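You operate a simulated robot arm through the tools that you are given. There is no shell and no other tool.

Carry out the task below with a simulated robot arm. There is one attempt and no reset: what you move stays moved.

Task
Fill the basin to the 6 L mark, soak the rack in it till its film pales, then rinse it.
Fine: pull the plug into its dish, rinse the rack clean under the tap, stand it on the grey mat; tap off, basin drained, no more than a splash spilt. Leave the other racks.

It is judged by the outcome, as a careful person would: the job done as asked, and still so three seconds after it is handed in. It fails if anything else is knocked over, pushed out of place, dropped, spilled or broken.

Robot
A 6-joint arm with a two-finger gripper, fixed in place. Base frame: the origin is at the foot of the arm, x ahead of it, y to its left, z up; the work surface is at about z = 0.73. Readings come in m, rad, newtons and seconds.
Its first joint turns from -2.897 to 2.897 rad. Payload 3.43 kg.
The tool frame sits at the grasp point between the pads (the TCP): z along the fingers, y along the line on which they close. The tips reach 0.02 m beyond it. The gripper opens to 0.19 m. The gripper's body begins 0.248 m behind the TCP.
Orientation is that of the tool frame in the base frame, as a unit quaternion [x, y, z, w]. With the fingers straight down and closing along the base's y, the tool's x points along the base's -x, its y along +y and its z along -z.

Tools
- The arm moves only by the tool nudge_tool. Its argument "deltas" is a list of rows, each a list of 3 entries, a list of its own where there are three numbers: the turn, a rotation vector about the tool's x, y, z in units of 60 degrees (1.0 is 60 degrees), then the shift along the tool's x, y, z in units of 250 mm (1.0 is 250 mm), then the closure, from 0 (fully open) to 1 (shut). In form: [[[ax, ay, az], [dx, dy, dz], fingers], ...]. A call has 1 to 20 rows; each row is the pose to reach, as a shift and turn from the pose commanded when the call began, along the tool's axes at that moment. A call with a number of a shift or a turn outside -1 to 1 is refused whole. Rows are played at 5 a second. More than 0.05 m and 0.15 rad between two rows, or a gripper value outside its range, and nothing of the call is played. Where a pose cannot be reached the arm comes as near as it can. A force on the tool above 40 N (or 10 N above the force at the start of the call, whichever is more), or a blocked arm, ends the call early, and 0.2 s more pass. The fingers move at their own pace (about 0.045 m/s each) and stop on an object; they squeeze with about 28 N. The grip force told is the motor's: it shows also when the fingers shut on nothing. Time passes only in rows, and 0.2 s behind the last, so rows that repeat a pose let the fingers close. The reply holds the time, the measured pose of the TCP, the force on the tool along the base axes, the opening and the grip force, in the units named above and with some noise, with the torque about the TCP (base axes, N m) and any sound that the robot's microphone picked up.
- Cameras (640 x 400 px; columns grow to the right, rows downward): "scene" is fixed at [0.3946, 0.5178, 1.5977]; the picture's right is [-0.74, -0.67, 0.00], its down [-0.53, 0.59, -0.61] and it looks along [0.41, -0.46, -0.79] (base axes); focal length 335 px, centre (320, 200). "wrist" rides on the gripper at [0.07, -0.008, -0.288] in the tool frame; the picture's right is [0.12, 0.99, 0.00], its down [-0.96, 0.12, -0.25] and it looks along [-0.25, 0.03, 0.97] (tool axes); focal length 261 px, centre (320, 200). There is no depth. A picture from a camera that has moved, and an enlarged one, comes with that camera's place and axes in the base frame and with its lens. The place of the scene camera against the robot may be out by one fixed shift of up to 0.018 m in any direction.
- capture(camera): a new picture of that camera. No time passes.
- raise_lower(by): slides the trunk up (or, below 0, down) by that many m; the arm rides with it, the base frame stays. It gives what a move gives, with no picture.
- zoom(camera, box): a new picture of the part [left, top, right, bottom] of that camera's present view, enlarged. No time passes.
- hand_in(): hands the job in; it is judged then, once.

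Nothing tells you positions but the pictures and the camera data. Unless the task says otherwise, let go and move clear before handing in.

The tools are called after "Call:" by a JSON object that holds its "op" and its "data". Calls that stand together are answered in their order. nudge_tool: Moves the arm, as the interface text tells. Its arguments: {"type":"object","properties":{"deltas":{"type":"array","items":{"type":"array"}}},"required":["deltas"]} The other tools are called the same way: raise_lower (by) slides the trunk up or down; capture (camera) takes a picture; zoom (camera, box) takes an enlarged picture of a part of a camera's view; hand_in () hands the job in.

At the start:

```text
time: 0.0
tcp_pos: [0.617, 0.2707, 1.1776]
ee_rot: [0.0, 1.0, 0.0, 0.001]
force: [-0.1, -0.9, 0.2]
wrist_torque: [-0.01, 0.02, 0.0]
gripper_width: 0.1901
grasp_force: 0.0
trunk travel left (down, up): [-0.125, 0.115]
```

scene: 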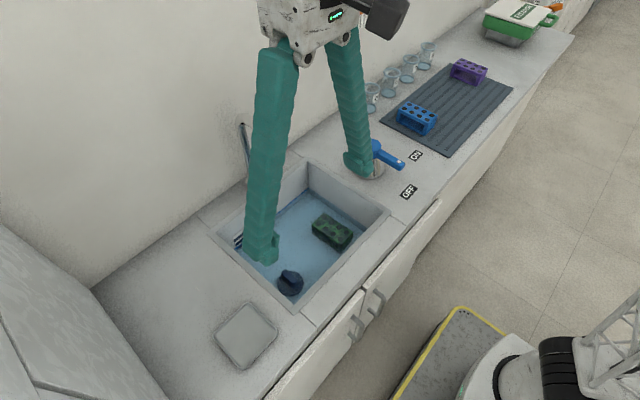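
wrist: 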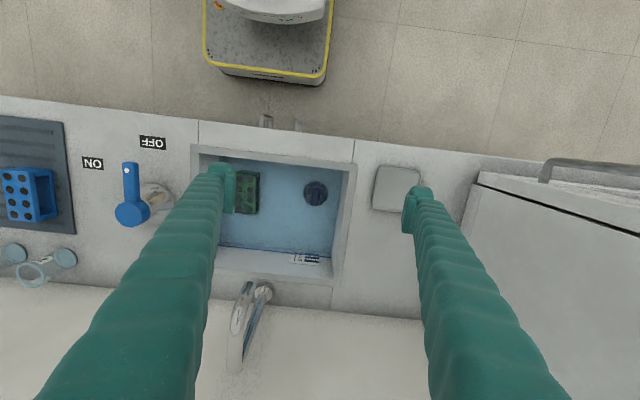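

I see a sink basin with a green filmy rack, a dark plug, a tap with a blue lever (ON/OFF labels), a grey square dish, and a grey mat with other racks. I'll look closer before moving.

Call:
{"op": "zoom", "data": {"camera": "scene", "box": [200, 120, 440, 380]}}

Call:
{"op": "zoom", "data": {"camera": "wrist", "box": [180, 100, 440, 300]}}

Call:
{"op": "zoom", "data": {"camera": "scene", "box": [340, 20, 580, 220]}}

Call:
{"op": "zoom", "data": {"camera": "wrist", "box": [0, 100, 220, 300]}}

```text
1.54 times, centred on (320, 250) of scene
camera zoom: at [0.3946, 0.5178, 1.5977], right [-0.74, -0.67, 0.0], down [-0.53, 0.59, -0.61], along [0.41, -0.46, -0.79], focal length 515 px, centre (320, 123)
```

zoom: 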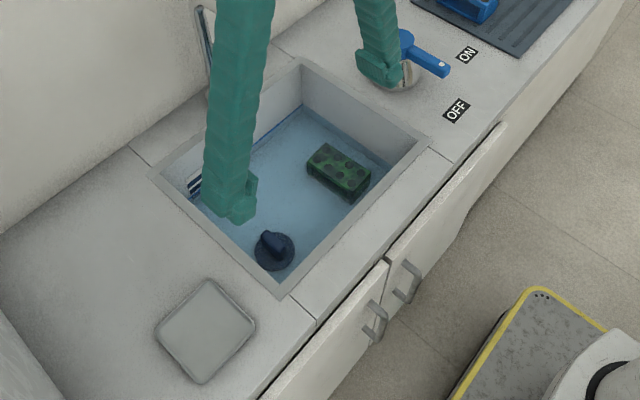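

```text
2.00 times, centred on (310, 200) of wrist
camera zoom: at [0.5478, 0.262, 1.4669], right [-0.12, 0.99, 0.0], down [0.96, 0.12, 0.25], along [0.25, 0.03, -0.97], focal length 521 px, centre (340, 200)
```

zoom: 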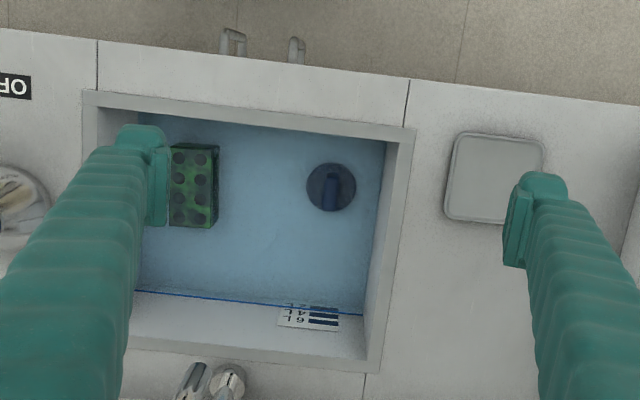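

```text
2.00 times, centred on (460, 120) of scene
camera zoom: at [0.3946, 0.5178, 1.5977], right [-0.74, -0.67, 0.0], down [-0.53, 0.59, -0.61], along [0.41, -0.46, -0.79], focal length 669 px, centre (40, 360)
```

zoom: 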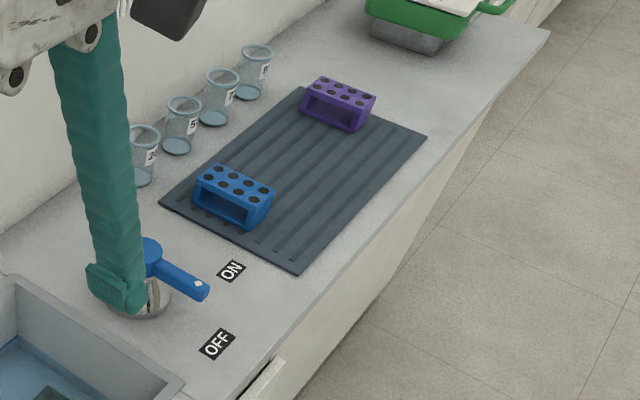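

```text
2.00 times, centred on (110, 200) of wrist
camera zoom: at [0.5478, 0.262, 1.4669], right [-0.12, 0.99, 0.0], down [0.96, 0.12, 0.25], along [0.25, 0.03, -0.97], focal length 521 px, centre (740, 200)
```

zoom: 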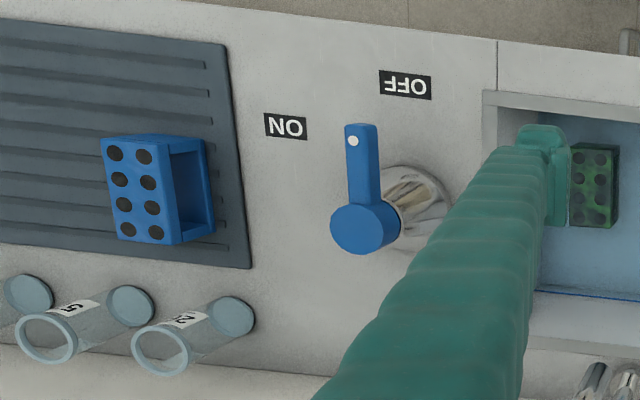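

The lever currently points at OFF, at roughly (0.80, -0.185), and the basin seems to hold about 2 L. The plug is near (0.75, 0.27) and the dish near (0.68, 0.50). I'll shift the wrist camera over the basin for a better look.

Call:
{"op": "nudge_tool", "data": {"deltas": [[[0, 0, 0], [0, -0.15, 0], 0], [[0, 0, 0], [0, -0.3, 0], 0], [[0, 0, 0], [0, -0.45, 0], 0], [[0, 0, 0], [0, -0.54, 0], 0]]}}

Call:
{"op": "capture", "data": {"camera": "wrist"}}

Call:
{"op": "capture", "data": {"camera": "scene"}}

```text
time: 1.0
tcp_pos: [0.6174, 0.1365, 1.1769]
ee_rot: [-0.001, 1.0, 0.0, -0.001]
force: [0.4, 1.0, -1.0]
wrist_torque: [-0.13, 0.02, 0.0]
gripper_width: 0.1898
grasp_force: 0.1
trunk travel left (down, up): [-0.125, 0.115]
```

```text
taken
camera wrist: at [0.5487, 0.127, 1.4649], right [-0.12, 0.99, 0.0], down [0.96, 0.12, 0.25], along [0.25, 0.03, -0.97], focal length 261 px, centre (320, 200)
```

wrist: 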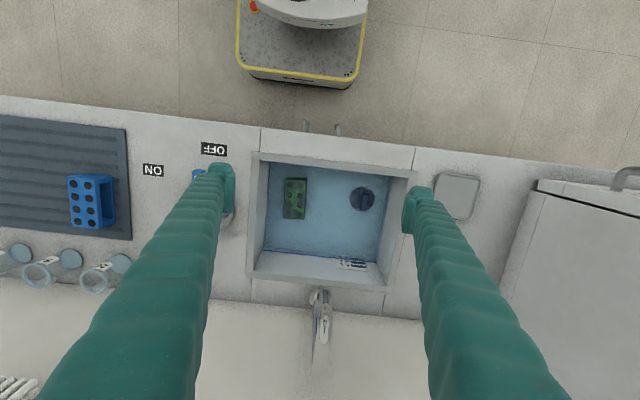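

```text
taken
```

scene: 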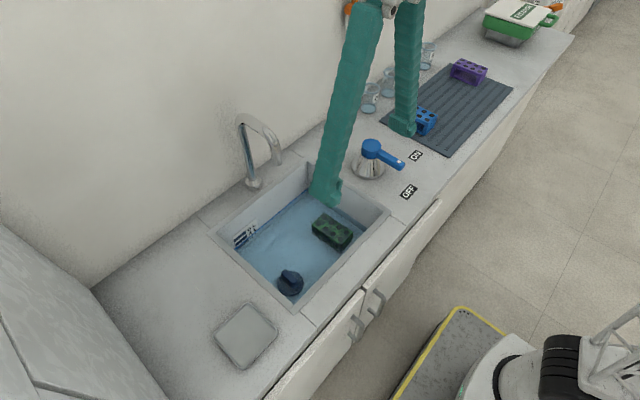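

Call:
{"op": "zoom", "data": {"camera": "wrist", "box": [240, 120, 420, 340]}}

Call:
{"op": "zoom", "data": {"camera": "scene", "box": [200, 100, 400, 320]}}

Call:
{"op": "zoom", "data": {"camera": "scene", "box": [215, 190, 315, 260]}}

Call:
{"op": "zoom", "data": {"camera": "wrist", "box": [270, 230, 430, 330]}}

```text
1.82 times, centred on (330, 230) of wrist
camera zoom: at [0.5487, 0.127, 1.4649], right [-0.12, 0.99, 0.0], down [0.96, 0.12, 0.25], along [0.25, 0.03, -0.97], focal length 474 px, centre (302, 146)
```

zoom: 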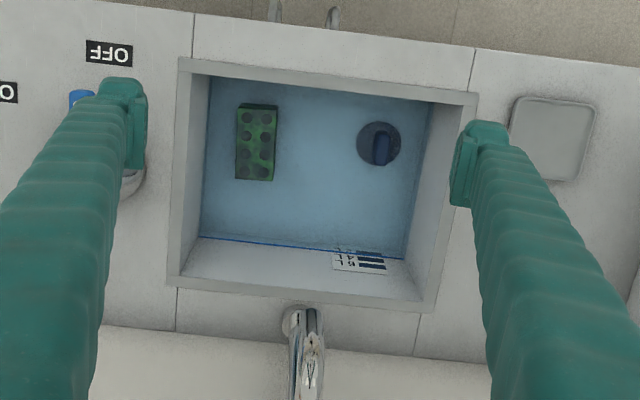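

```text
1.82 times, centred on (300, 210) of scene
camera zoom: at [0.3946, 0.5178, 1.5977], right [-0.74, -0.67, 0.0], down [-0.53, 0.59, -0.61], along [0.41, -0.46, -0.79], focal length 608 px, centre (356, 182)
```

zoom: 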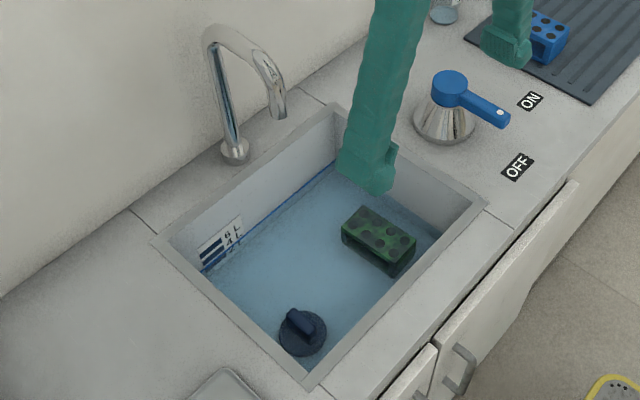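

```text
5.71 times, centred on (265, 225) of scene
camera zoom: at [0.3946, 0.5178, 1.5977], right [-0.74, -0.67, 0.0], down [-0.53, 0.59, -0.61], along [0.41, -0.46, -0.79], focal length 1912 px, centre (634, 57)
```

zoom: 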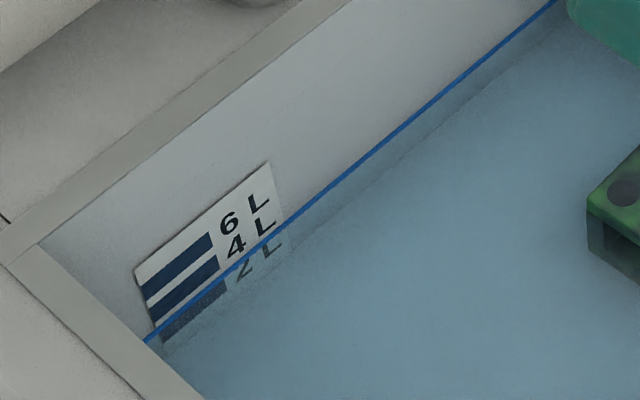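

```text
4.00 times, centred on (350, 280) of wrist
camera zoom: at [0.5487, 0.127, 1.4649], right [-0.12, 0.99, 0.0], down [0.96, 0.12, 0.25], along [0.25, 0.03, -0.97], focal length 1043 px, centre (200, -120)
```

zoom: 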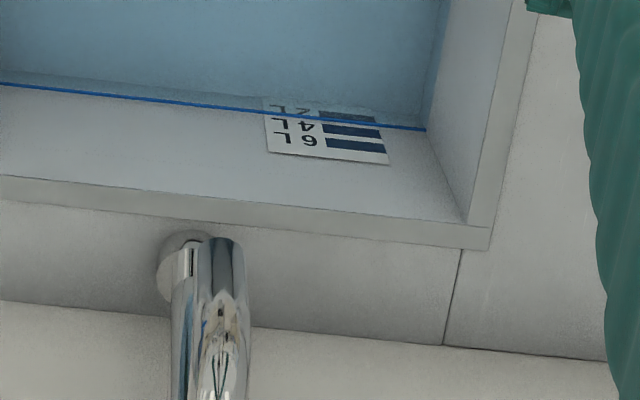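

Water is just above the 2 L bar, so about 3 L. The spout tip is near (0.83, 0.17, 1.02), and its gooseneck is an obstacle I need to respect. Next I'll move over the lever to look at it closely.

Call:
{"op": "nudge_tool", "data": {"deltas": [[[0, 0, 0], [0, -0.17, 0], 0], [[0, 0, 0], [0, -0.34, 0], 0], [[0, 0, 0], [0, -0.51, 0], 0], [[0, 0, 0], [0, -0.68, 0], 0], [[0, 0, 0], [0, -0.85, 0], 0], [[0, 0, 0], [0, -1.0, 0], 0]]}}

Call:
{"op": "capture", "data": {"camera": "wrist"}}

Call:
{"op": "capture", "data": {"camera": "scene"}}

```text
time: 2.4
tcp_pos: [0.6188, -0.113, 1.1788]
ee_rot: [0.0, 1.0, 0.001, -0.001]
force: [-0.2, -0.4, 0.1]
wrist_torque: [-0.14, -0.04, -0.02]
gripper_width: 0.1899
grasp_force: 0.0
trunk travel left (down, up): [-0.125, 0.115]
```

```text
taken
camera wrist: at [0.5486, -0.1227, 1.4671], right [-0.12, 0.99, 0.0], down [0.96, 0.12, 0.25], along [0.25, 0.03, -0.97], focal length 261 px, centre (320, 200)
```

wrist: 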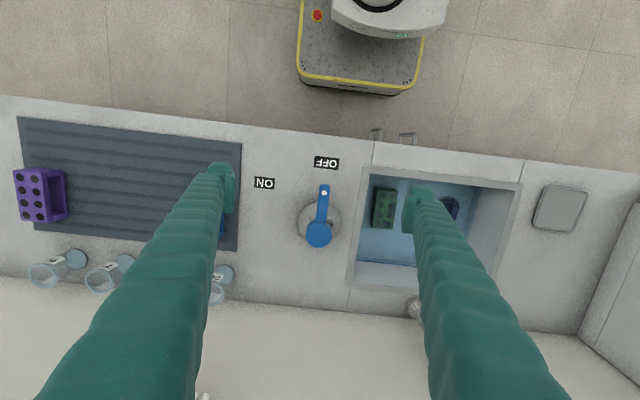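

```text
taken
```

scene: 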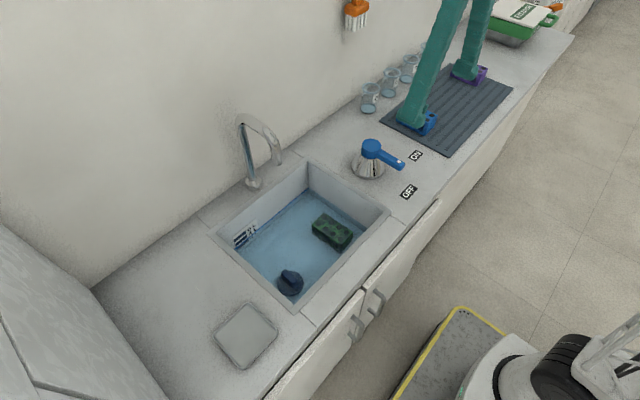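

Comparing pixel motion between poses shows the counter is at about z = 0.885, not 0.73, with the lever hub near (0.75, -0.10, 0.96). I'll zoom in to get the lever and its surroundings accurately.

Call:
{"op": "zoom", "data": {"camera": "wrist", "box": [240, 130, 400, 270]}}

Call:
{"op": "zoom", "data": {"camera": "scene", "box": [340, 120, 440, 210]}}

Call:
{"op": "zoom", "data": {"camera": "scene", "box": [200, 90, 400, 310]}}

```text
2.86 times, centred on (320, 200) of wrist
camera zoom: at [0.5486, -0.1227, 1.4671], right [-0.12, 0.99, 0.0], down [0.96, 0.12, 0.25], along [0.25, 0.03, -0.97], focal length 745 px, centre (320, 200)
```

zoom: 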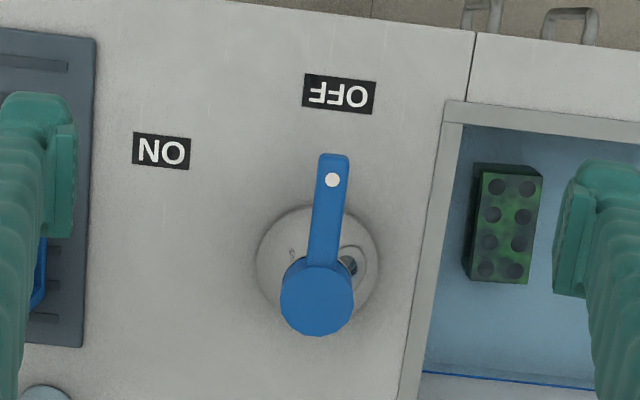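

```text
4.44 times, centred on (390, 165) of scene
camera zoom: at [0.3946, 0.5178, 1.5977], right [-0.74, -0.67, 0.0], down [-0.53, 0.59, -0.61], along [0.41, -0.46, -0.79], focal length 1487 px, centre (9, 356)
```

zoom: 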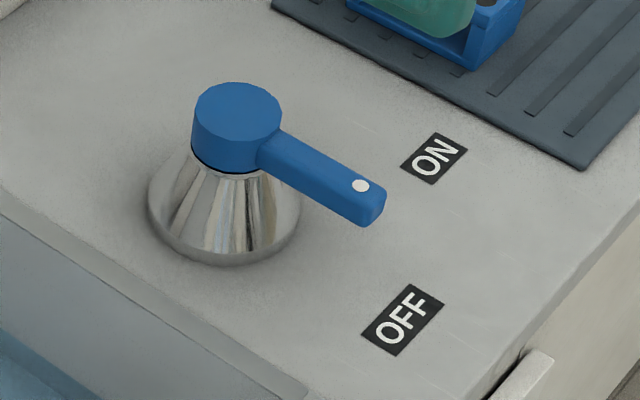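

```text
1.82 times, centred on (300, 200) of scene
camera zoom: at [0.3946, 0.5178, 1.5977], right [-0.74, -0.67, 0.0], down [-0.53, 0.59, -0.61], along [0.41, -0.46, -0.79], focal length 608 px, centre (356, 200)
```

zoom: 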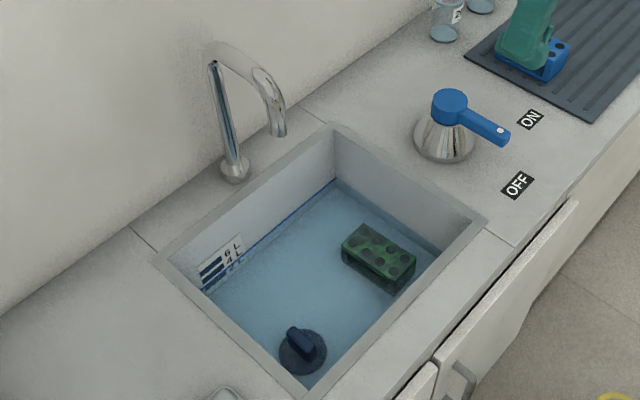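

The lever runs along -x from its hub (0.749, -0.10) to its tip at x≈0.647, z≈0.945, and points at OFF. ON is about 60° round toward -y. I'll close the fingers and come down on the lever's +y side.

Call:
{"op": "nudge_tool", "data": {"deltas": [[[0, 0, 0], [-0.1, 0.14, 0], 1], [[0, 0, 0], [-0.213, 0.272, 0], 1], [[0, 0, 0], [-0.213, 0.272, 0], 1], [[0, 0, 0], [-0.213, 0.272, 0], 1], [[0, 0, 0], [-0.213, 0.272, 0], 1], [[0, 0, 0], [-0.213, 0.272, 0], 1], [[0, 0, 0], [-0.213, 0.272, 0], 1], [[0, 0, 0], [-0.213, 0.272, 0], 1], [[0, 0, 0], [-0.213, 0.272, 0.1], 1], [[0, 0, 0], [-0.213, 0.272, 0.25], 1], [[0, 0, 0], [-0.213, 0.272, 0.4], 1], [[0, 0, 0], [-0.213, 0.272, 0.55], 1], [[0, 0, 0], [-0.213, 0.272, 0.6], 1]]}}

Call:
{"op": "capture", "data": {"camera": "wrist"}}

Call:
{"op": "capture", "data": {"camera": "scene"}}

```text
time: 5.2
tcp_pos: [0.67, -0.0447, 1.028]
ee_rot: [0.0, 1.0, 0.0, 0.001]
force: [0.5, -0.4, -0.1]
wrist_torque: [-0.02, -0.01, 0.0]
gripper_width: 0.0
grasp_force: 27.6
trunk travel left (down, up): [-0.125, 0.115]
```

```text
taken
camera wrist: at [0.6003, -0.0537, 1.3169], right [-0.12, 0.99, 0.0], down [0.96, 0.12, 0.25], along [0.25, 0.03, -0.97], focal length 261 px, centre (320, 200)
```

wrist: 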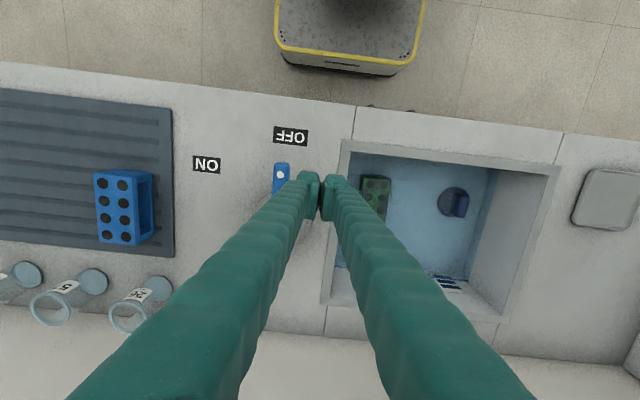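

```text
taken
```

scene: 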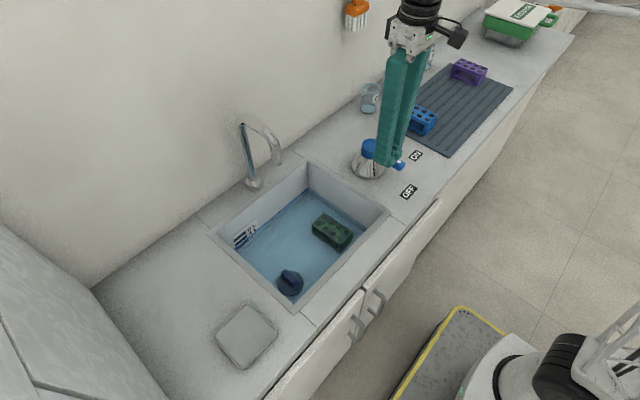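

The closed fingers are just to the +y side of the lever with about 2 cm clearance. I'll go down beside it.

Call:
{"op": "nudge_tool", "data": {"deltas": [[[0, 0, 0], [0, 0, 0.15], 1], [[0, 0, 0], [0, 0, 0.3], 1], [[0, 0, 0], [0, 0, 0.34], 1]]}}

Call:
{"op": "capture", "data": {"camera": "scene"}}

Call:
{"op": "zoom", "data": {"camera": "scene", "box": [340, 110, 440, 200]}}

```text
time: 6.0
tcp_pos: [0.6711, -0.0456, 0.9442]
ee_rot: [0.0, 1.0, 0.0, 0.001]
force: [0.1, 0.0, -0.1]
wrist_torque: [0.0, -0.01, 0.0]
gripper_width: 0.0
grasp_force: 28.6
trunk travel left (down, up): [-0.125, 0.115]
```

```text
taken
```

scene: 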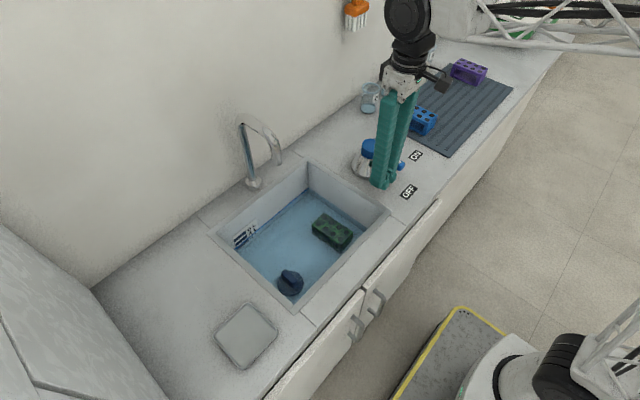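

```text
4.44 times, centred on (390, 155) of scene
camera zoom: at [0.3946, 0.5178, 1.5977], right [-0.74, -0.67, 0.0], down [-0.53, 0.59, -0.61], along [0.41, -0.46, -0.79], focal length 1487 px, centre (9, 400)
```

zoom: 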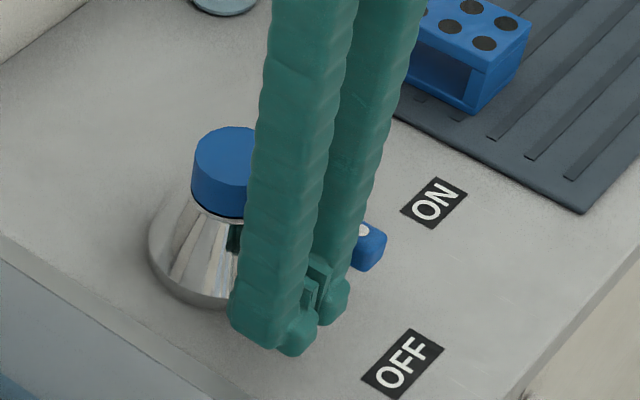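

Now I'll sweep the lever round from OFF toward ON.

Call:
{"op": "nudge_tool", "data": {"deltas": [[[0, 0, 0], [-0.012, -0.08, 0], 1], [[0, 0, 0], [0.012, -0.13, 0], 1], [[0, 0, 0], [0.024, -0.176, 0], 1], [[0, 0, 0], [0.026, -0.23, 0], 1], [[0, 0, 0], [0.024, -0.286, 0], 1], [[0, 0, 0], [0.0, -0.345, 0], 1], [[0, 0, 0], [-0.028, -0.404, 0], 1]]}}

Call:
{"op": "capture", "data": {"camera": "scene"}}

Call:
{"op": "zoom", "data": {"camera": "scene", "box": [340, 110, 440, 200]}}

Call:
{"op": "zoom", "data": {"camera": "scene", "box": [215, 100, 355, 260]}}

```text
time: 7.6
tcp_pos: [0.6764, -0.1475, 0.9467]
ee_rot: [-0.001, 1.0, 0.0, 0.0]
force: [-5.9, 5.3, -1.6]
wrist_torque: [-0.08, -0.13, -0.13]
gripper_width: 0.0001
grasp_force: 28.3
trunk travel left (down, up): [-0.125, 0.115]
```

```text
taken
```

scene: 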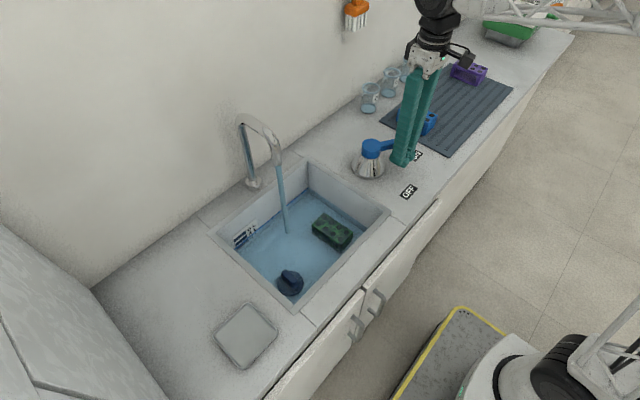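

```text
4.44 times, centred on (390, 155) of scene
camera zoom: at [0.3946, 0.5178, 1.5977], right [-0.74, -0.67, 0.0], down [-0.53, 0.59, -0.61], along [0.41, -0.46, -0.79], focal length 1487 px, centre (9, 400)
```

zoom: 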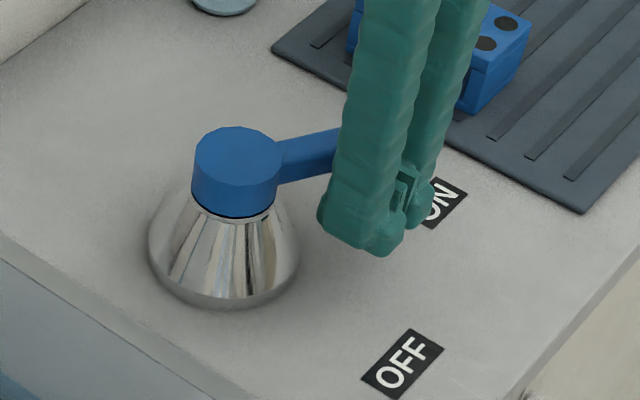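

```text
2.50 times, centred on (285, 180) of scene
camera zoom: at [0.3946, 0.5178, 1.5977], right [-0.74, -0.67, 0.0], down [-0.53, 0.59, -0.61], along [0.41, -0.46, -0.79], focal length 837 px, centre (408, 250)
```

zoom: 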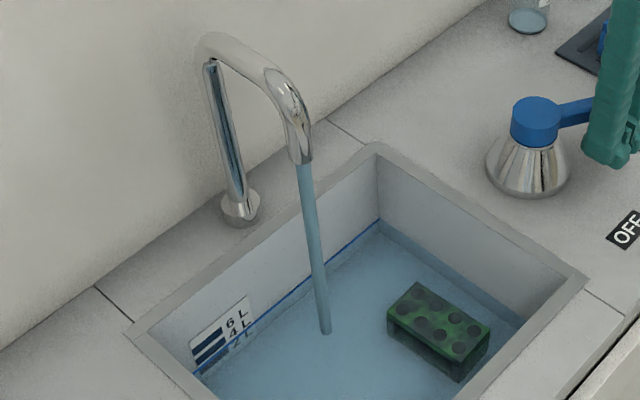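

The tap runs with the lever at ON. I'll lift over to the lever's far side, ready to shut it off, while watching the level.

Call:
{"op": "nudge_tool", "data": {"deltas": [[[0, 0, 0], [0.04, 0.04, 0], 1], [[0, 0, 0], [0.04, 0.04, -0.15], 1], [[0, 0, 0], [0.04, 0.04, -0.3], 1], [[0, 0, 0], [-0.1, -0.05, -0.3], 1], [[0, 0, 0], [-0.23, -0.14, -0.3], 1], [[0, 0, 0], [-0.348, -0.24, -0.3], 1]]}}

Call:
{"op": "zoom", "data": {"camera": "scene", "box": [215, 190, 315, 260]}}

Call:
{"op": "capture", "data": {"camera": "scene"}}

Call:
{"op": "capture", "data": {"camera": "wrist"}}

```text
time: 9.0
tcp_pos: [0.7652, -0.2071, 1.0198]
ee_rot: [0.0, 1.0, 0.0, 0.0]
force: [-0.3, 0.2, 0.4]
wrist_torque: [-0.11, -0.21, -0.01]
gripper_width: 0.0
grasp_force: 27.5
trunk travel left (down, up): [-0.125, 0.115]
```

```text
5.71 times, centred on (265, 225) of scene
camera zoom: at [0.3946, 0.5178, 1.5977], right [-0.74, -0.67, 0.0], down [-0.53, 0.59, -0.61], along [0.41, -0.46, -0.79], focal length 1912 px, centre (634, 57)
```

zoom: 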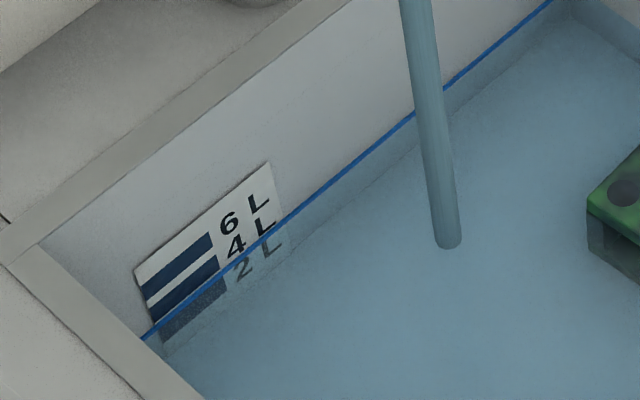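

```text
taken
```

scene: 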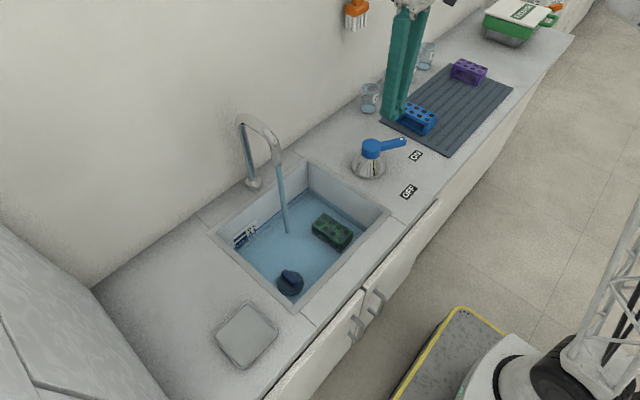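

```text
taken
camera wrist: at [0.6951, -0.2157, 1.308], right [-0.12, 0.99, 0.0], down [0.96, 0.12, 0.25], along [0.25, 0.03, -0.97], focal length 261 px, centre (320, 200)
```

wrist: 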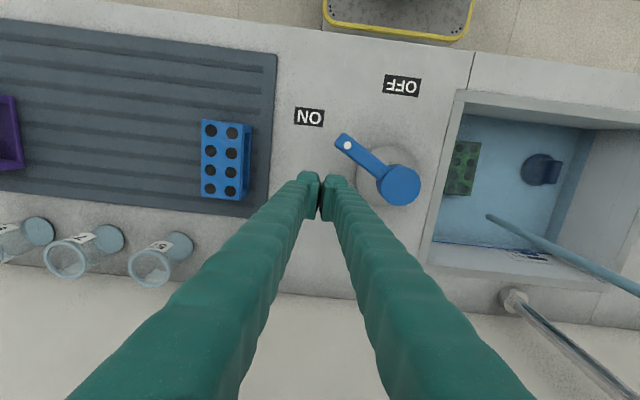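

Level is rising slowly, still around 3 L. I'll lower beside the lever on its far side and wait, checking the mark.

Call:
{"op": "nudge_tool", "data": {"deltas": [[[0, 0, 0], [0, 0, 0.15], 1], [[0, 0, 0], [0, 0, 0.3], 1], [[0, 0, 0], [0, 0, 0.3], 1], [[0, 0, 0], [0, 0, 0.3], 1], [[0, 0, 0], [0, 0, 0.3], 1], [[0, 0, 0], [0, 0, 0.3], 1], [[0, 0, 0], [0, 0, 0.3], 1], [[0, 0, 0], [0, 0, 0.3], 1], [[0, 0, 0], [0, 0, 0.3], 1], [[0, 0, 0], [0, 0, 0.3], 1]]}}

Call:
{"op": "zoom", "data": {"camera": "scene", "box": [215, 190, 315, 260]}}

Call:
{"op": "zoom", "data": {"camera": "scene", "box": [340, 90, 440, 180]}}

```text
time: 11.2
tcp_pos: [0.7642, -0.2081, 0.9444]
ee_rot: [0.0, 1.0, 0.0, 0.0]
force: [-0.1, -0.6, 0.0]
wrist_torque: [0.0, 0.02, -0.03]
gripper_width: 0.0
grasp_force: 27.6
trunk travel left (down, up): [-0.125, 0.115]
```

```text
5.71 times, centred on (265, 225) of scene
camera zoom: at [0.3946, 0.5178, 1.5977], right [-0.74, -0.67, 0.0], down [-0.53, 0.59, -0.61], along [0.41, -0.46, -0.79], focal length 1912 px, centre (634, 57)
```

zoom: 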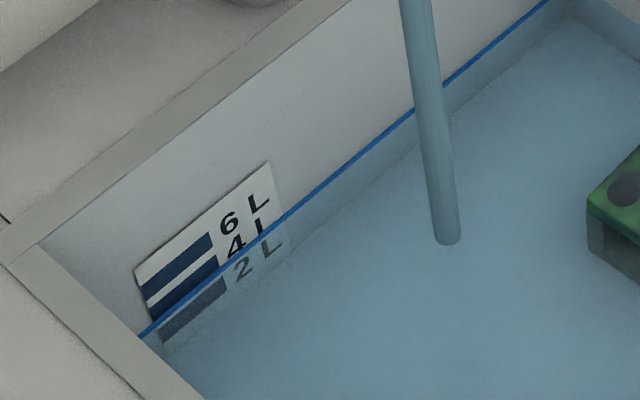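

```text
4.44 times, centred on (390, 135) of scene
camera zoom: at [0.3946, 0.5178, 1.5977], right [-0.74, -0.67, 0.0], down [-0.53, 0.59, -0.61], along [0.41, -0.46, -0.79], focal length 1487 px, centre (9, 489)
```

zoom: 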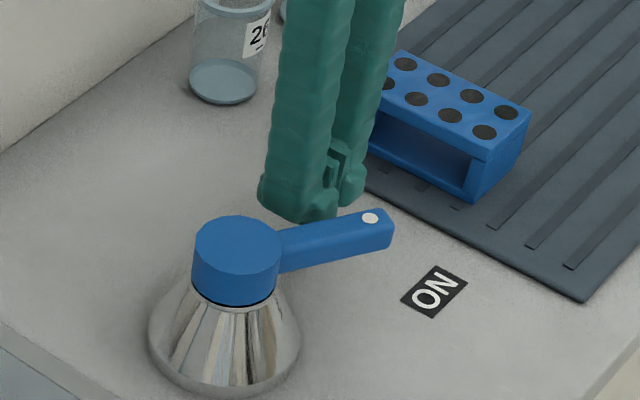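

Level is about 3.5 L and rising roughly 0.1 L/s. I'll wait in place.

Call:
{"op": "nudge_tool", "data": {"deltas": [[[0, 0, 0], [0, 0, 0], 1], [[0, 0, 0], [0, 0, 0], 1], [[0, 0, 0], [0, 0, 0], 1], [[0, 0, 0], [0, 0, 0], 1], [[0, 0, 0], [0, 0, 0], 1], [[0, 0, 0], [0, 0, 0], 1], [[0, 0, 0], [0, 0, 0], 1], [[0, 0, 0], [0, 0, 0], 1], [[0, 0, 0], [0, 0, 0], 1], [[0, 0, 0], [0, 0, 0], 1], [[0, 0, 0], [0, 0, 0], 1], [[0, 0, 0], [0, 0, 0], 1], [[0, 0, 0], [0, 0, 0], 1], [[0, 0, 0], [0, 0, 0], 1], [[0, 0, 0], [0, 0, 0], 1], [[0, 0, 0], [0, 0, 0], 1], [[0, 0, 0], [0, 0, 0], 1], [[0, 0, 0], [0, 0, 0], 1], [[0, 0, 0], [0, 0, 0], 1], [[0, 0, 0], [0, 0, 0], 1]]}}

Call:
{"op": "zoom", "data": {"camera": "scene", "box": [230, 215, 270, 245]}}

Call:
{"op": "capture", "data": {"camera": "scene"}}

```text
time: 15.4
tcp_pos: [0.7651, -0.2069, 0.9424]
ee_rot: [-0.001, 1.0, 0.0, 0.0]
force: [-0.1, -0.2, -0.1]
wrist_torque: [-0.03, 0.0, 0.02]
gripper_width: 0.0
grasp_force: 28.5
trunk travel left (down, up): [-0.125, 0.115]
```

```text
13.33 times, centred on (250, 230) of scene
camera zoom: at [0.3946, 0.5178, 1.5977], right [-0.74, -0.67, 0.0], down [-0.53, 0.59, -0.61], along [0.41, -0.46, -0.79], focal length 4462 px, centre (1253, -200)
```

zoom: 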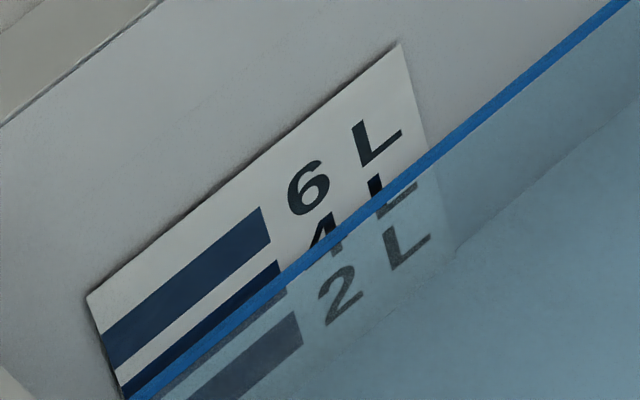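

```text
taken
```

scene: 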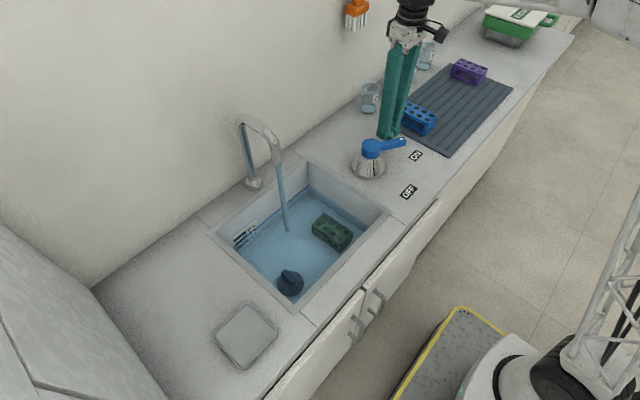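

Level is at about 4 L at t = 15.4 s. I expect 6 L near t ≈ 31 s, so I'll keep waiting.

Call:
{"op": "nudge_tool", "data": {"deltas": [[[0, 0, 0], [0, 0, 0], 1], [[0, 0, 0], [0, 0, 0], 1], [[0, 0, 0], [0, 0, 0], 1], [[0, 0, 0], [0, 0, 0], 1], [[0, 0, 0], [0, 0, 0], 1], [[0, 0, 0], [0, 0, 0], 1], [[0, 0, 0], [0, 0, 0], 1], [[0, 0, 0], [0, 0, 0], 1], [[0, 0, 0], [0, 0, 0], 1], [[0, 0, 0], [0, 0, 0], 1], [[0, 0, 0], [0, 0, 0], 1], [[0, 0, 0], [0, 0, 0], 1], [[0, 0, 0], [0, 0, 0], 1], [[0, 0, 0], [0, 0, 0], 1], [[0, 0, 0], [0, 0, 0], 1], [[0, 0, 0], [0, 0, 0], 1], [[0, 0, 0], [0, 0, 0], 1], [[0, 0, 0], [0, 0, 0], 1], [[0, 0, 0], [0, 0, 0], 1], [[0, 0, 0], [0, 0, 0], 1]]}}

Call:
{"op": "zoom", "data": {"camera": "scene", "box": [230, 215, 270, 245]}}

```text
time: 19.6
tcp_pos: [0.7655, -0.2067, 0.9428]
ee_rot: [0.0, 1.0, 0.0, 0.001]
force: [0.2, 0.2, 0.3]
wrist_torque: [0.04, -0.01, -0.02]
gripper_width: 0.0
grasp_force: 28.0
trunk travel left (down, up): [-0.125, 0.115]
```

```text
13.33 times, centred on (250, 230) of scene
camera zoom: at [0.3946, 0.5178, 1.5977], right [-0.74, -0.67, 0.0], down [-0.53, 0.59, -0.61], along [0.41, -0.46, -0.79], focal length 4462 px, centre (1253, -200)
```

zoom: 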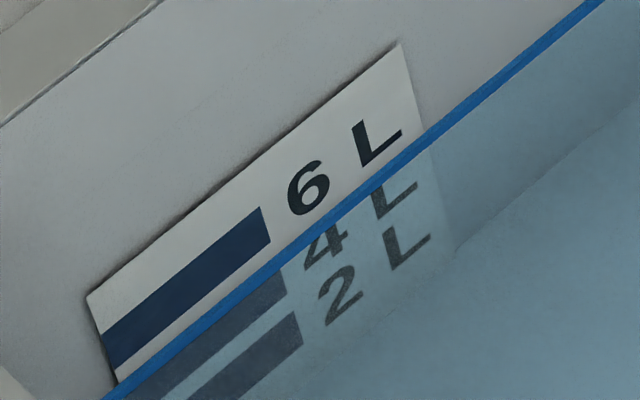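

About 4.8 L. I'll wait a bit less this time.

Call:
{"op": "nudge_tool", "data": {"deltas": [[[0, 0, 0], [0, 0, 0], 1], [[0, 0, 0], [0, 0, 0], 1], [[0, 0, 0], [0, 0, 0], 1], [[0, 0, 0], [0, 0, 0], 1], [[0, 0, 0], [0, 0, 0], 1], [[0, 0, 0], [0, 0, 0], 1], [[0, 0, 0], [0, 0, 0], 1], [[0, 0, 0], [0, 0, 0], 1], [[0, 0, 0], [0, 0, 0], 1], [[0, 0, 0], [0, 0, 0], 1], [[0, 0, 0], [0, 0, 0], 1], [[0, 0, 0], [0, 0, 0], 1], [[0, 0, 0], [0, 0, 0], 1], [[0, 0, 0], [0, 0, 0], 1], [[0, 0, 0], [0, 0, 0], 1]]}}

Call:
{"op": "zoom", "data": {"camera": "scene", "box": [230, 215, 270, 245]}}

Call:
{"op": "capture", "data": {"camera": "scene"}}

```text
time: 22.8
tcp_pos: [0.7638, -0.2065, 0.9429]
ee_rot: [0.0, 1.0, 0.001, 0.0]
force: [-0.6, -0.4, -0.7]
wrist_torque: [0.0, 0.01, -0.04]
gripper_width: 0.0
grasp_force: 28.0
trunk travel left (down, up): [-0.125, 0.115]
```

```text
13.33 times, centred on (250, 230) of scene
camera zoom: at [0.3946, 0.5178, 1.5977], right [-0.74, -0.67, 0.0], down [-0.53, 0.59, -0.61], along [0.41, -0.46, -0.79], focal length 4462 px, centre (1253, -200)
```

zoom: 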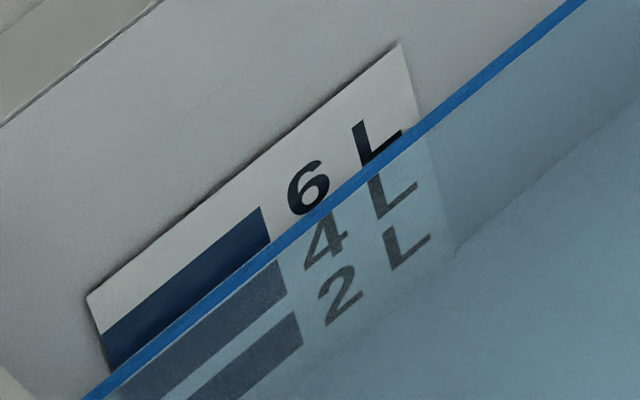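

```text
taken
```

scene: 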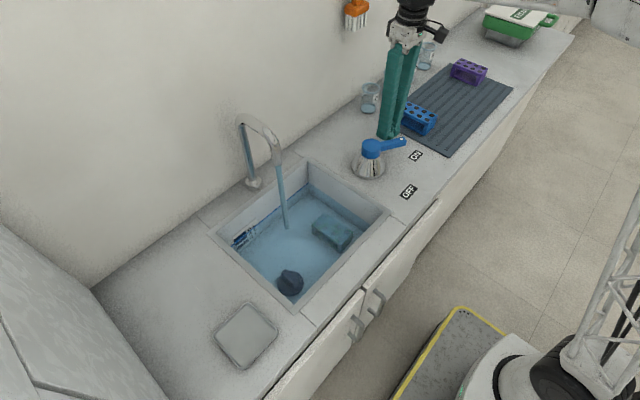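

The level is just reaching the bottom edge of the 6 L bar, about 3.6 s from its centre. I'll wait a bit more and then sweep the lever back to OFF.

Call:
{"op": "nudge_tool", "data": {"deltas": [[[0, 0, 0], [0, 0, 0], 1], [[0, 0, 0], [0, 0, 0], 1], [[0, 0, 0], [0, 0, 0], 1], [[0, 0, 0], [0, 0, 0], 1], [[0, 0, 0], [0, 0, 0], 1], [[0, 0, 0], [0, 0, 0], 1], [[0, 0, 0], [0, 0, 0], 1], [[0, 0, 0], [0, 0, 0], 1], [[0, 0, 0], [0, 0, 0], 1], [[0, 0, 0], [0, 0, 0], 1], [[0, 0, 0], [0.03, 0.04, 0], 1], [[0, 0, 0], [0.07, 0.086, 0], 1], [[0, 0, 0], [0.13, 0.097, 0], 1], [[0, 0, 0], [0.188, 0.108, 0], 1], [[0, 0, 0], [0.24, 0.142, 0], 1], [[0, 0, 0], [0.292, 0.176, 0], 1], [[0, 0, 0], [0.328, 0.235, 0], 1], [[0, 0, 0], [0.364, 0.294, 0], 1], [[0, 0, 0], [0.37, 0.315, 0], 1]]}}

Call:
{"op": "zoom", "data": {"camera": "scene", "box": [230, 215, 270, 245]}}

Call:
{"op": "capture", "data": {"camera": "scene"}}

Call:
{"op": "zoom", "data": {"camera": "scene", "box": [215, 100, 435, 260]}}

```text
time: 26.6
tcp_pos: [0.6764, -0.1418, 0.9462]
ee_rot: [0.002, 1.0, -0.005, 0.003]
force: [1.3, -37.0, -2.5]
wrist_torque: [0.55, 0.04, -0.64]
gripper_width: 0.0
grasp_force: 28.1
trunk travel left (down, up): [-0.125, 0.115]
stopped in row 19: the force on the tool passed its limit at 50 N (the readings are from after the stop); the commanded pose is now the measured one
```

```text
13.33 times, centred on (250, 230) of scene
camera zoom: at [0.3946, 0.5178, 1.5977], right [-0.74, -0.67, 0.0], down [-0.53, 0.59, -0.61], along [0.41, -0.46, -0.79], focal length 4462 px, centre (1253, -200)
```

zoom: 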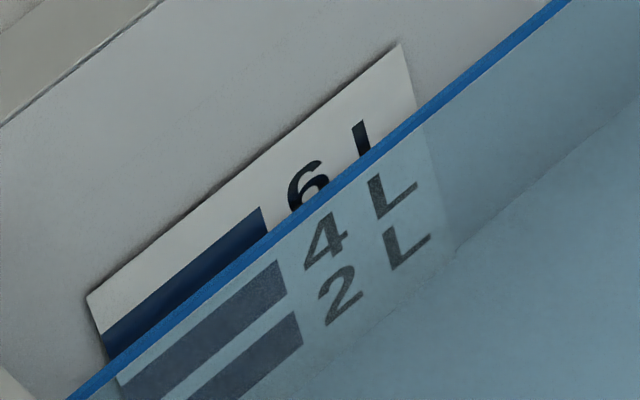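

```text
taken
```

scene: 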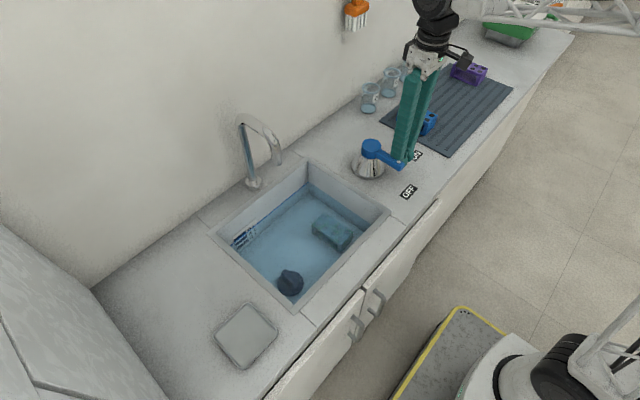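

```text
2.50 times, centred on (325, 180) of scene
camera zoom: at [0.3946, 0.5178, 1.5977], right [-0.74, -0.67, 0.0], down [-0.53, 0.59, -0.61], along [0.41, -0.46, -0.79], focal length 837 px, centre (308, 250)
```

zoom: 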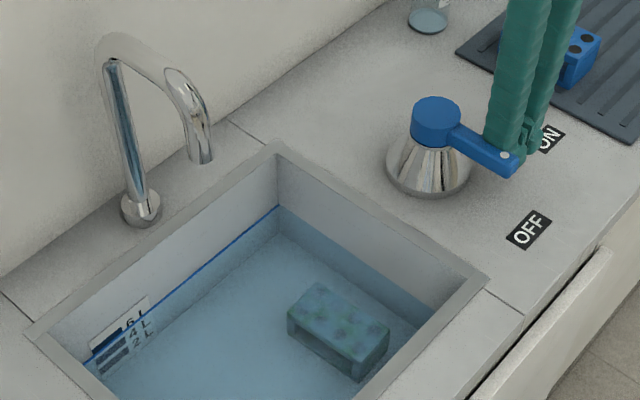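

The tap is off and the rack is submerged and paling. The water line seems to sit in the lower half of the 6 L bar, so I'll measure it closely.

Call:
{"op": "zoom", "data": {"camera": "scene", "box": [232, 222, 256, 240]}}

Call:
{"op": "zoom", "data": {"camera": "scene", "box": [305, 200, 365, 260]}}

Call:
{"op": "zoom", "data": {"camera": "scene", "box": [340, 110, 440, 200]}}

```text
16.00 times, centred on (244, 231) of scene
camera zoom: at [0.3946, 0.5178, 1.5977], right [-0.74, -0.67, 0.0], down [-0.53, 0.59, -0.61], along [0.41, -0.46, -0.79], focal length 5354 px, centre (1536, -296)
```

zoom: 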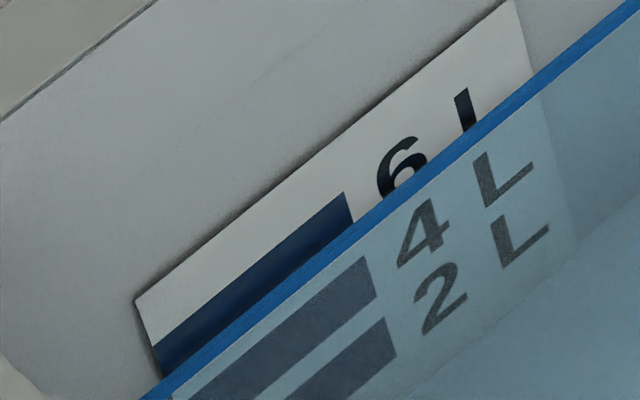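

```text
6.67 times, centred on (335, 230) of scene
camera zoom: at [0.3946, 0.5178, 1.5977], right [-0.74, -0.67, 0.0], down [-0.53, 0.59, -0.61], along [0.41, -0.46, -0.79], focal length 2231 px, centre (220, 0)
```

zoom: 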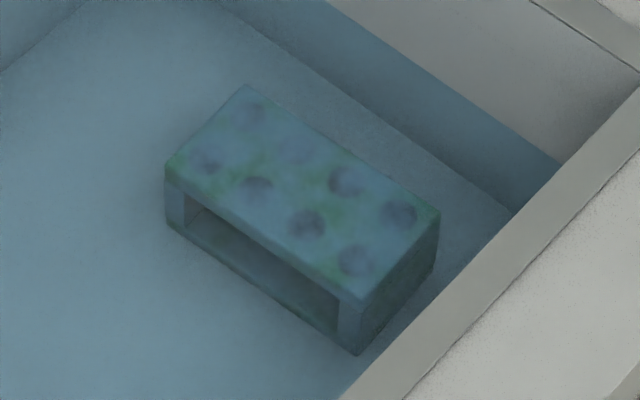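

```text
4.44 times, centred on (390, 155) of scene
camera zoom: at [0.3946, 0.5178, 1.5977], right [-0.74, -0.67, 0.0], down [-0.53, 0.59, -0.61], along [0.41, -0.46, -0.79], focal length 1487 px, centre (9, 400)
```

zoom: 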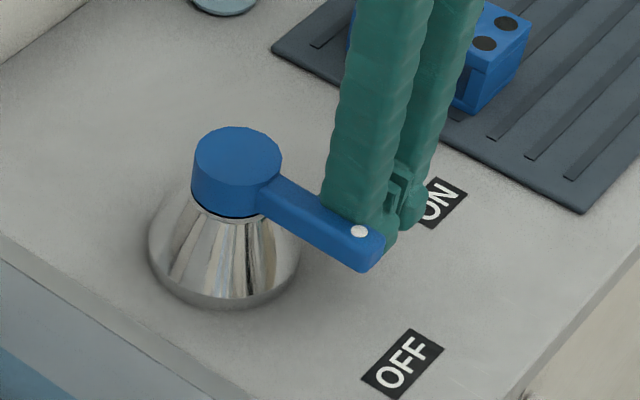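

The level is at about 5.5 L, at the bottom edge of the 6 L bar, so I'll top up briefly. This time I'll straddle the lever with the fingers so I can turn it on and off quickly.

Call:
{"op": "nudge_tool", "data": {"deltas": [[[0, 0, 0], [0, -0.04, 0], 1], [[0, 0, 0], [0, -0.04, -0.15], 1], [[0, 0, 0], [0, -0.04, -0.3], 1], [[0, 0, 0], [0, 0.06, -0.3], 0.67], [[0, 0, 0], [0, 0.165, -0.3], 0.67], [[0, 0, 0], [0, 0.165, -0.3], 0.67], [[0, 0, 0], [0, 0.165, -0.3], 0.67], [[0, 0, 0], [0, 0.165, -0.3], 0.67]]}}

Call:
{"op": "capture", "data": {"camera": "wrist"}}

Call:
{"op": "zoom", "data": {"camera": "scene", "box": [340, 80, 440, 200]}}

```text
time: 28.4
tcp_pos: [0.6801, -0.0953, 1.0199]
ee_rot: [0.001, 1.0, -0.003, 0.003]
force: [0.4, 0.3, -0.9]
wrist_torque: [-0.02, 0.02, -0.03]
gripper_width: 0.0627
grasp_force: 0.0
trunk travel left (down, up): [-0.125, 0.115]
```

```text
taken
camera wrist: at [0.6091, -0.1037, 1.3079], right [-0.12, 0.99, -0.01], down [0.96, 0.11, 0.25], along [0.25, 0.02, -0.97], focal length 261 px, centre (320, 200)
```

wrist: 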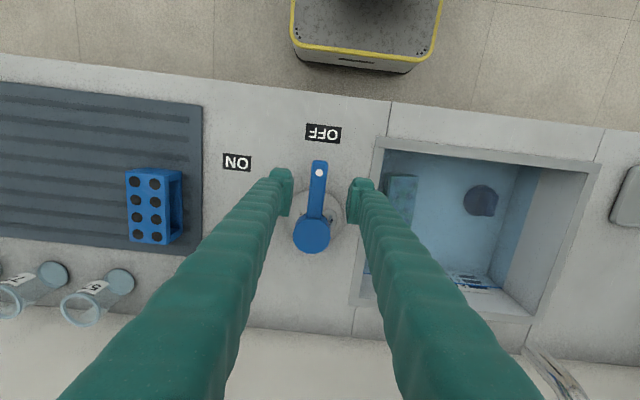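

```text
3.33 times, centred on (390, 140) of scene
camera zoom: at [0.3946, 0.5178, 1.5977], right [-0.74, -0.67, 0.0], down [-0.53, 0.59, -0.61], along [0.41, -0.46, -0.79], focal length 1115 px, centre (87, 400)
```

zoom: 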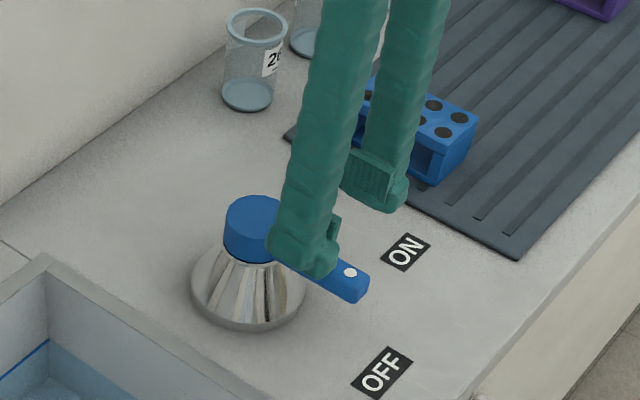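

The lever sits nicely centred between the fingers. I'll lower around it and narrow the gap.

Call:
{"op": "nudge_tool", "data": {"deltas": [[[0, 0, 0], [0, 0, 0.15], 0.67], [[0, 0, 0], [0, -0.01, 0.3], 0.67], [[0, 0, 0], [0, -0.01, 0.3], 0.81], [[0, 0, 0], [0, -0.01, 0.3], 0.81], [[0, 0, 0], [0, -0.01, 0.3], 0.81]]}}

Call:
{"op": "capture", "data": {"camera": "wrist"}}

Call:
{"op": "zoom", "data": {"camera": "scene", "box": [232, 222, 256, 240]}}

```text
time: 29.6
tcp_pos: [0.68, -0.0966, 0.9479]
ee_rot: [0.001, 1.0, -0.003, 0.003]
force: [-0.3, 0.2, 0.0]
wrist_torque: [0.0, -0.02, 0.01]
gripper_width: 0.0364
grasp_force: 0.0
trunk travel left (down, up): [-0.125, 0.115]
```

```text
taken
camera wrist: at [0.6089, -0.1048, 1.2354], right [-0.12, 0.99, -0.01], down [0.96, 0.11, 0.25], along [0.25, 0.02, -0.97], focal length 261 px, centre (320, 200)
```

wrist: 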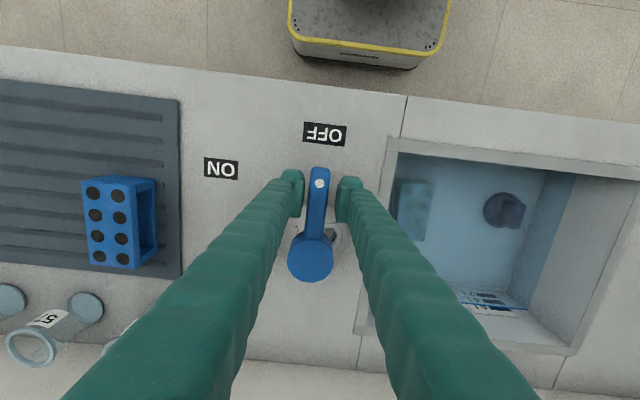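

```text
16.00 times, centred on (244, 231) of scene
camera zoom: at [0.3946, 0.5178, 1.5977], right [-0.74, -0.67, 0.0], down [-0.53, 0.59, -0.61], along [0.41, -0.46, -0.79], focal length 5354 px, centre (1536, -296)
```

zoom: 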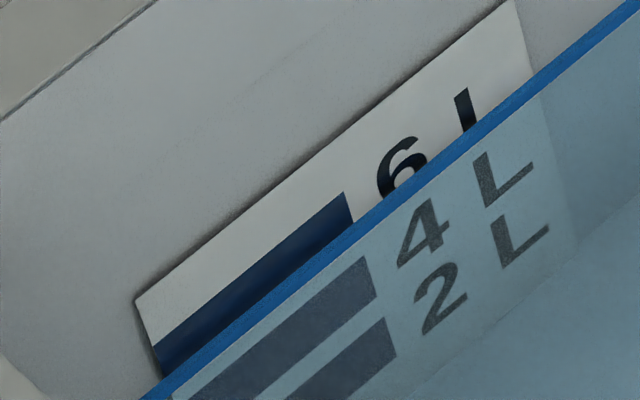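

The level is stable at about 5.5 L. I'll sweep the lever to ON and hold briefly.

Call:
{"op": "nudge_tool", "data": {"deltas": [[[0, 0, -0.133], [-0.003, -0.038, 0], 0.81], [[0, 0, -0.267], [-0.011, -0.076, 0], 0.81], [[0, 0, -0.4], [-0.024, -0.112, 0], 0.81], [[0, 0, -0.533], [-0.042, -0.146, 0], 0.81], [[0, 0, -0.667], [-0.065, -0.177, 0], 0.81], [[0, 0, -0.8], [-0.091, -0.205, 0], 0.81], [[0, 0, -0.933], [-0.122, -0.229, 0], 0.81], [[0, 0, -1.0], [-0.138, -0.239, 0], 0.81], [[0, 0, -1.0], [-0.138, -0.239, 0], 0.81], [[0, 0, -1.0], [-0.138, -0.239, 0], 0.81], [[0, 0, -1.0], [-0.138, -0.239, 0], 0.81], [[0, 0, -1.0], [-0.138, -0.239, 0], 0.81]]}}

Call:
{"op": "zoom", "data": {"camera": "scene", "box": [232, 222, 256, 240]}}

Call:
{"op": "capture", "data": {"camera": "scene"}}

```text
time: 32.2
tcp_pos: [0.7108, -0.1601, 0.9446]
ee_rot: [-0.499, 0.867, -0.003, 0.001]
force: [-0.5, 0.0, -0.1]
wrist_torque: [0.01, 0.0, -0.04]
gripper_width: 0.0361
grasp_force: 0.2
trunk travel left (down, up): [-0.125, 0.115]
```

```text
16.00 times, centred on (244, 231) of scene
camera zoom: at [0.3946, 0.5178, 1.5977], right [-0.74, -0.67, 0.0], down [-0.53, 0.59, -0.61], along [0.41, -0.46, -0.79], focal length 5354 px, centre (1536, -296)
```

zoom: 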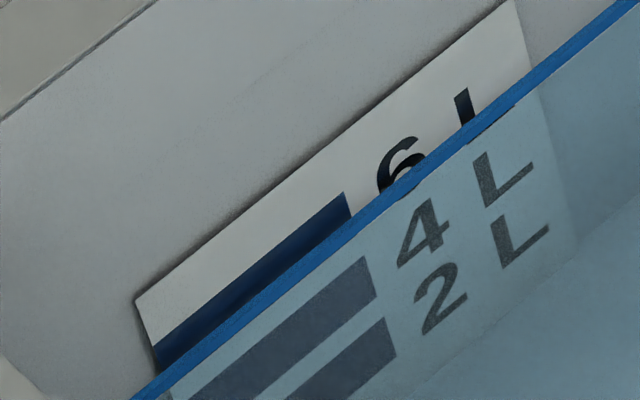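

```text
taken
```

scene: 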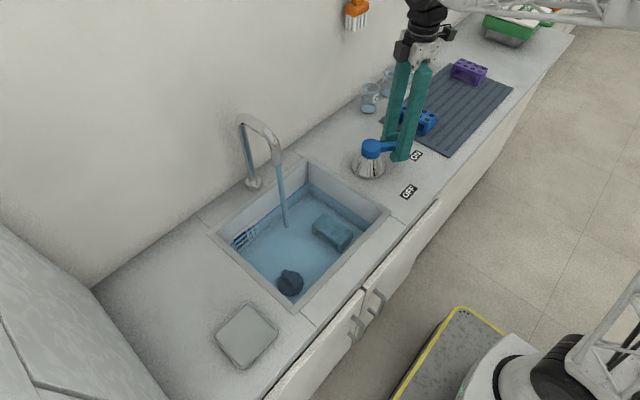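

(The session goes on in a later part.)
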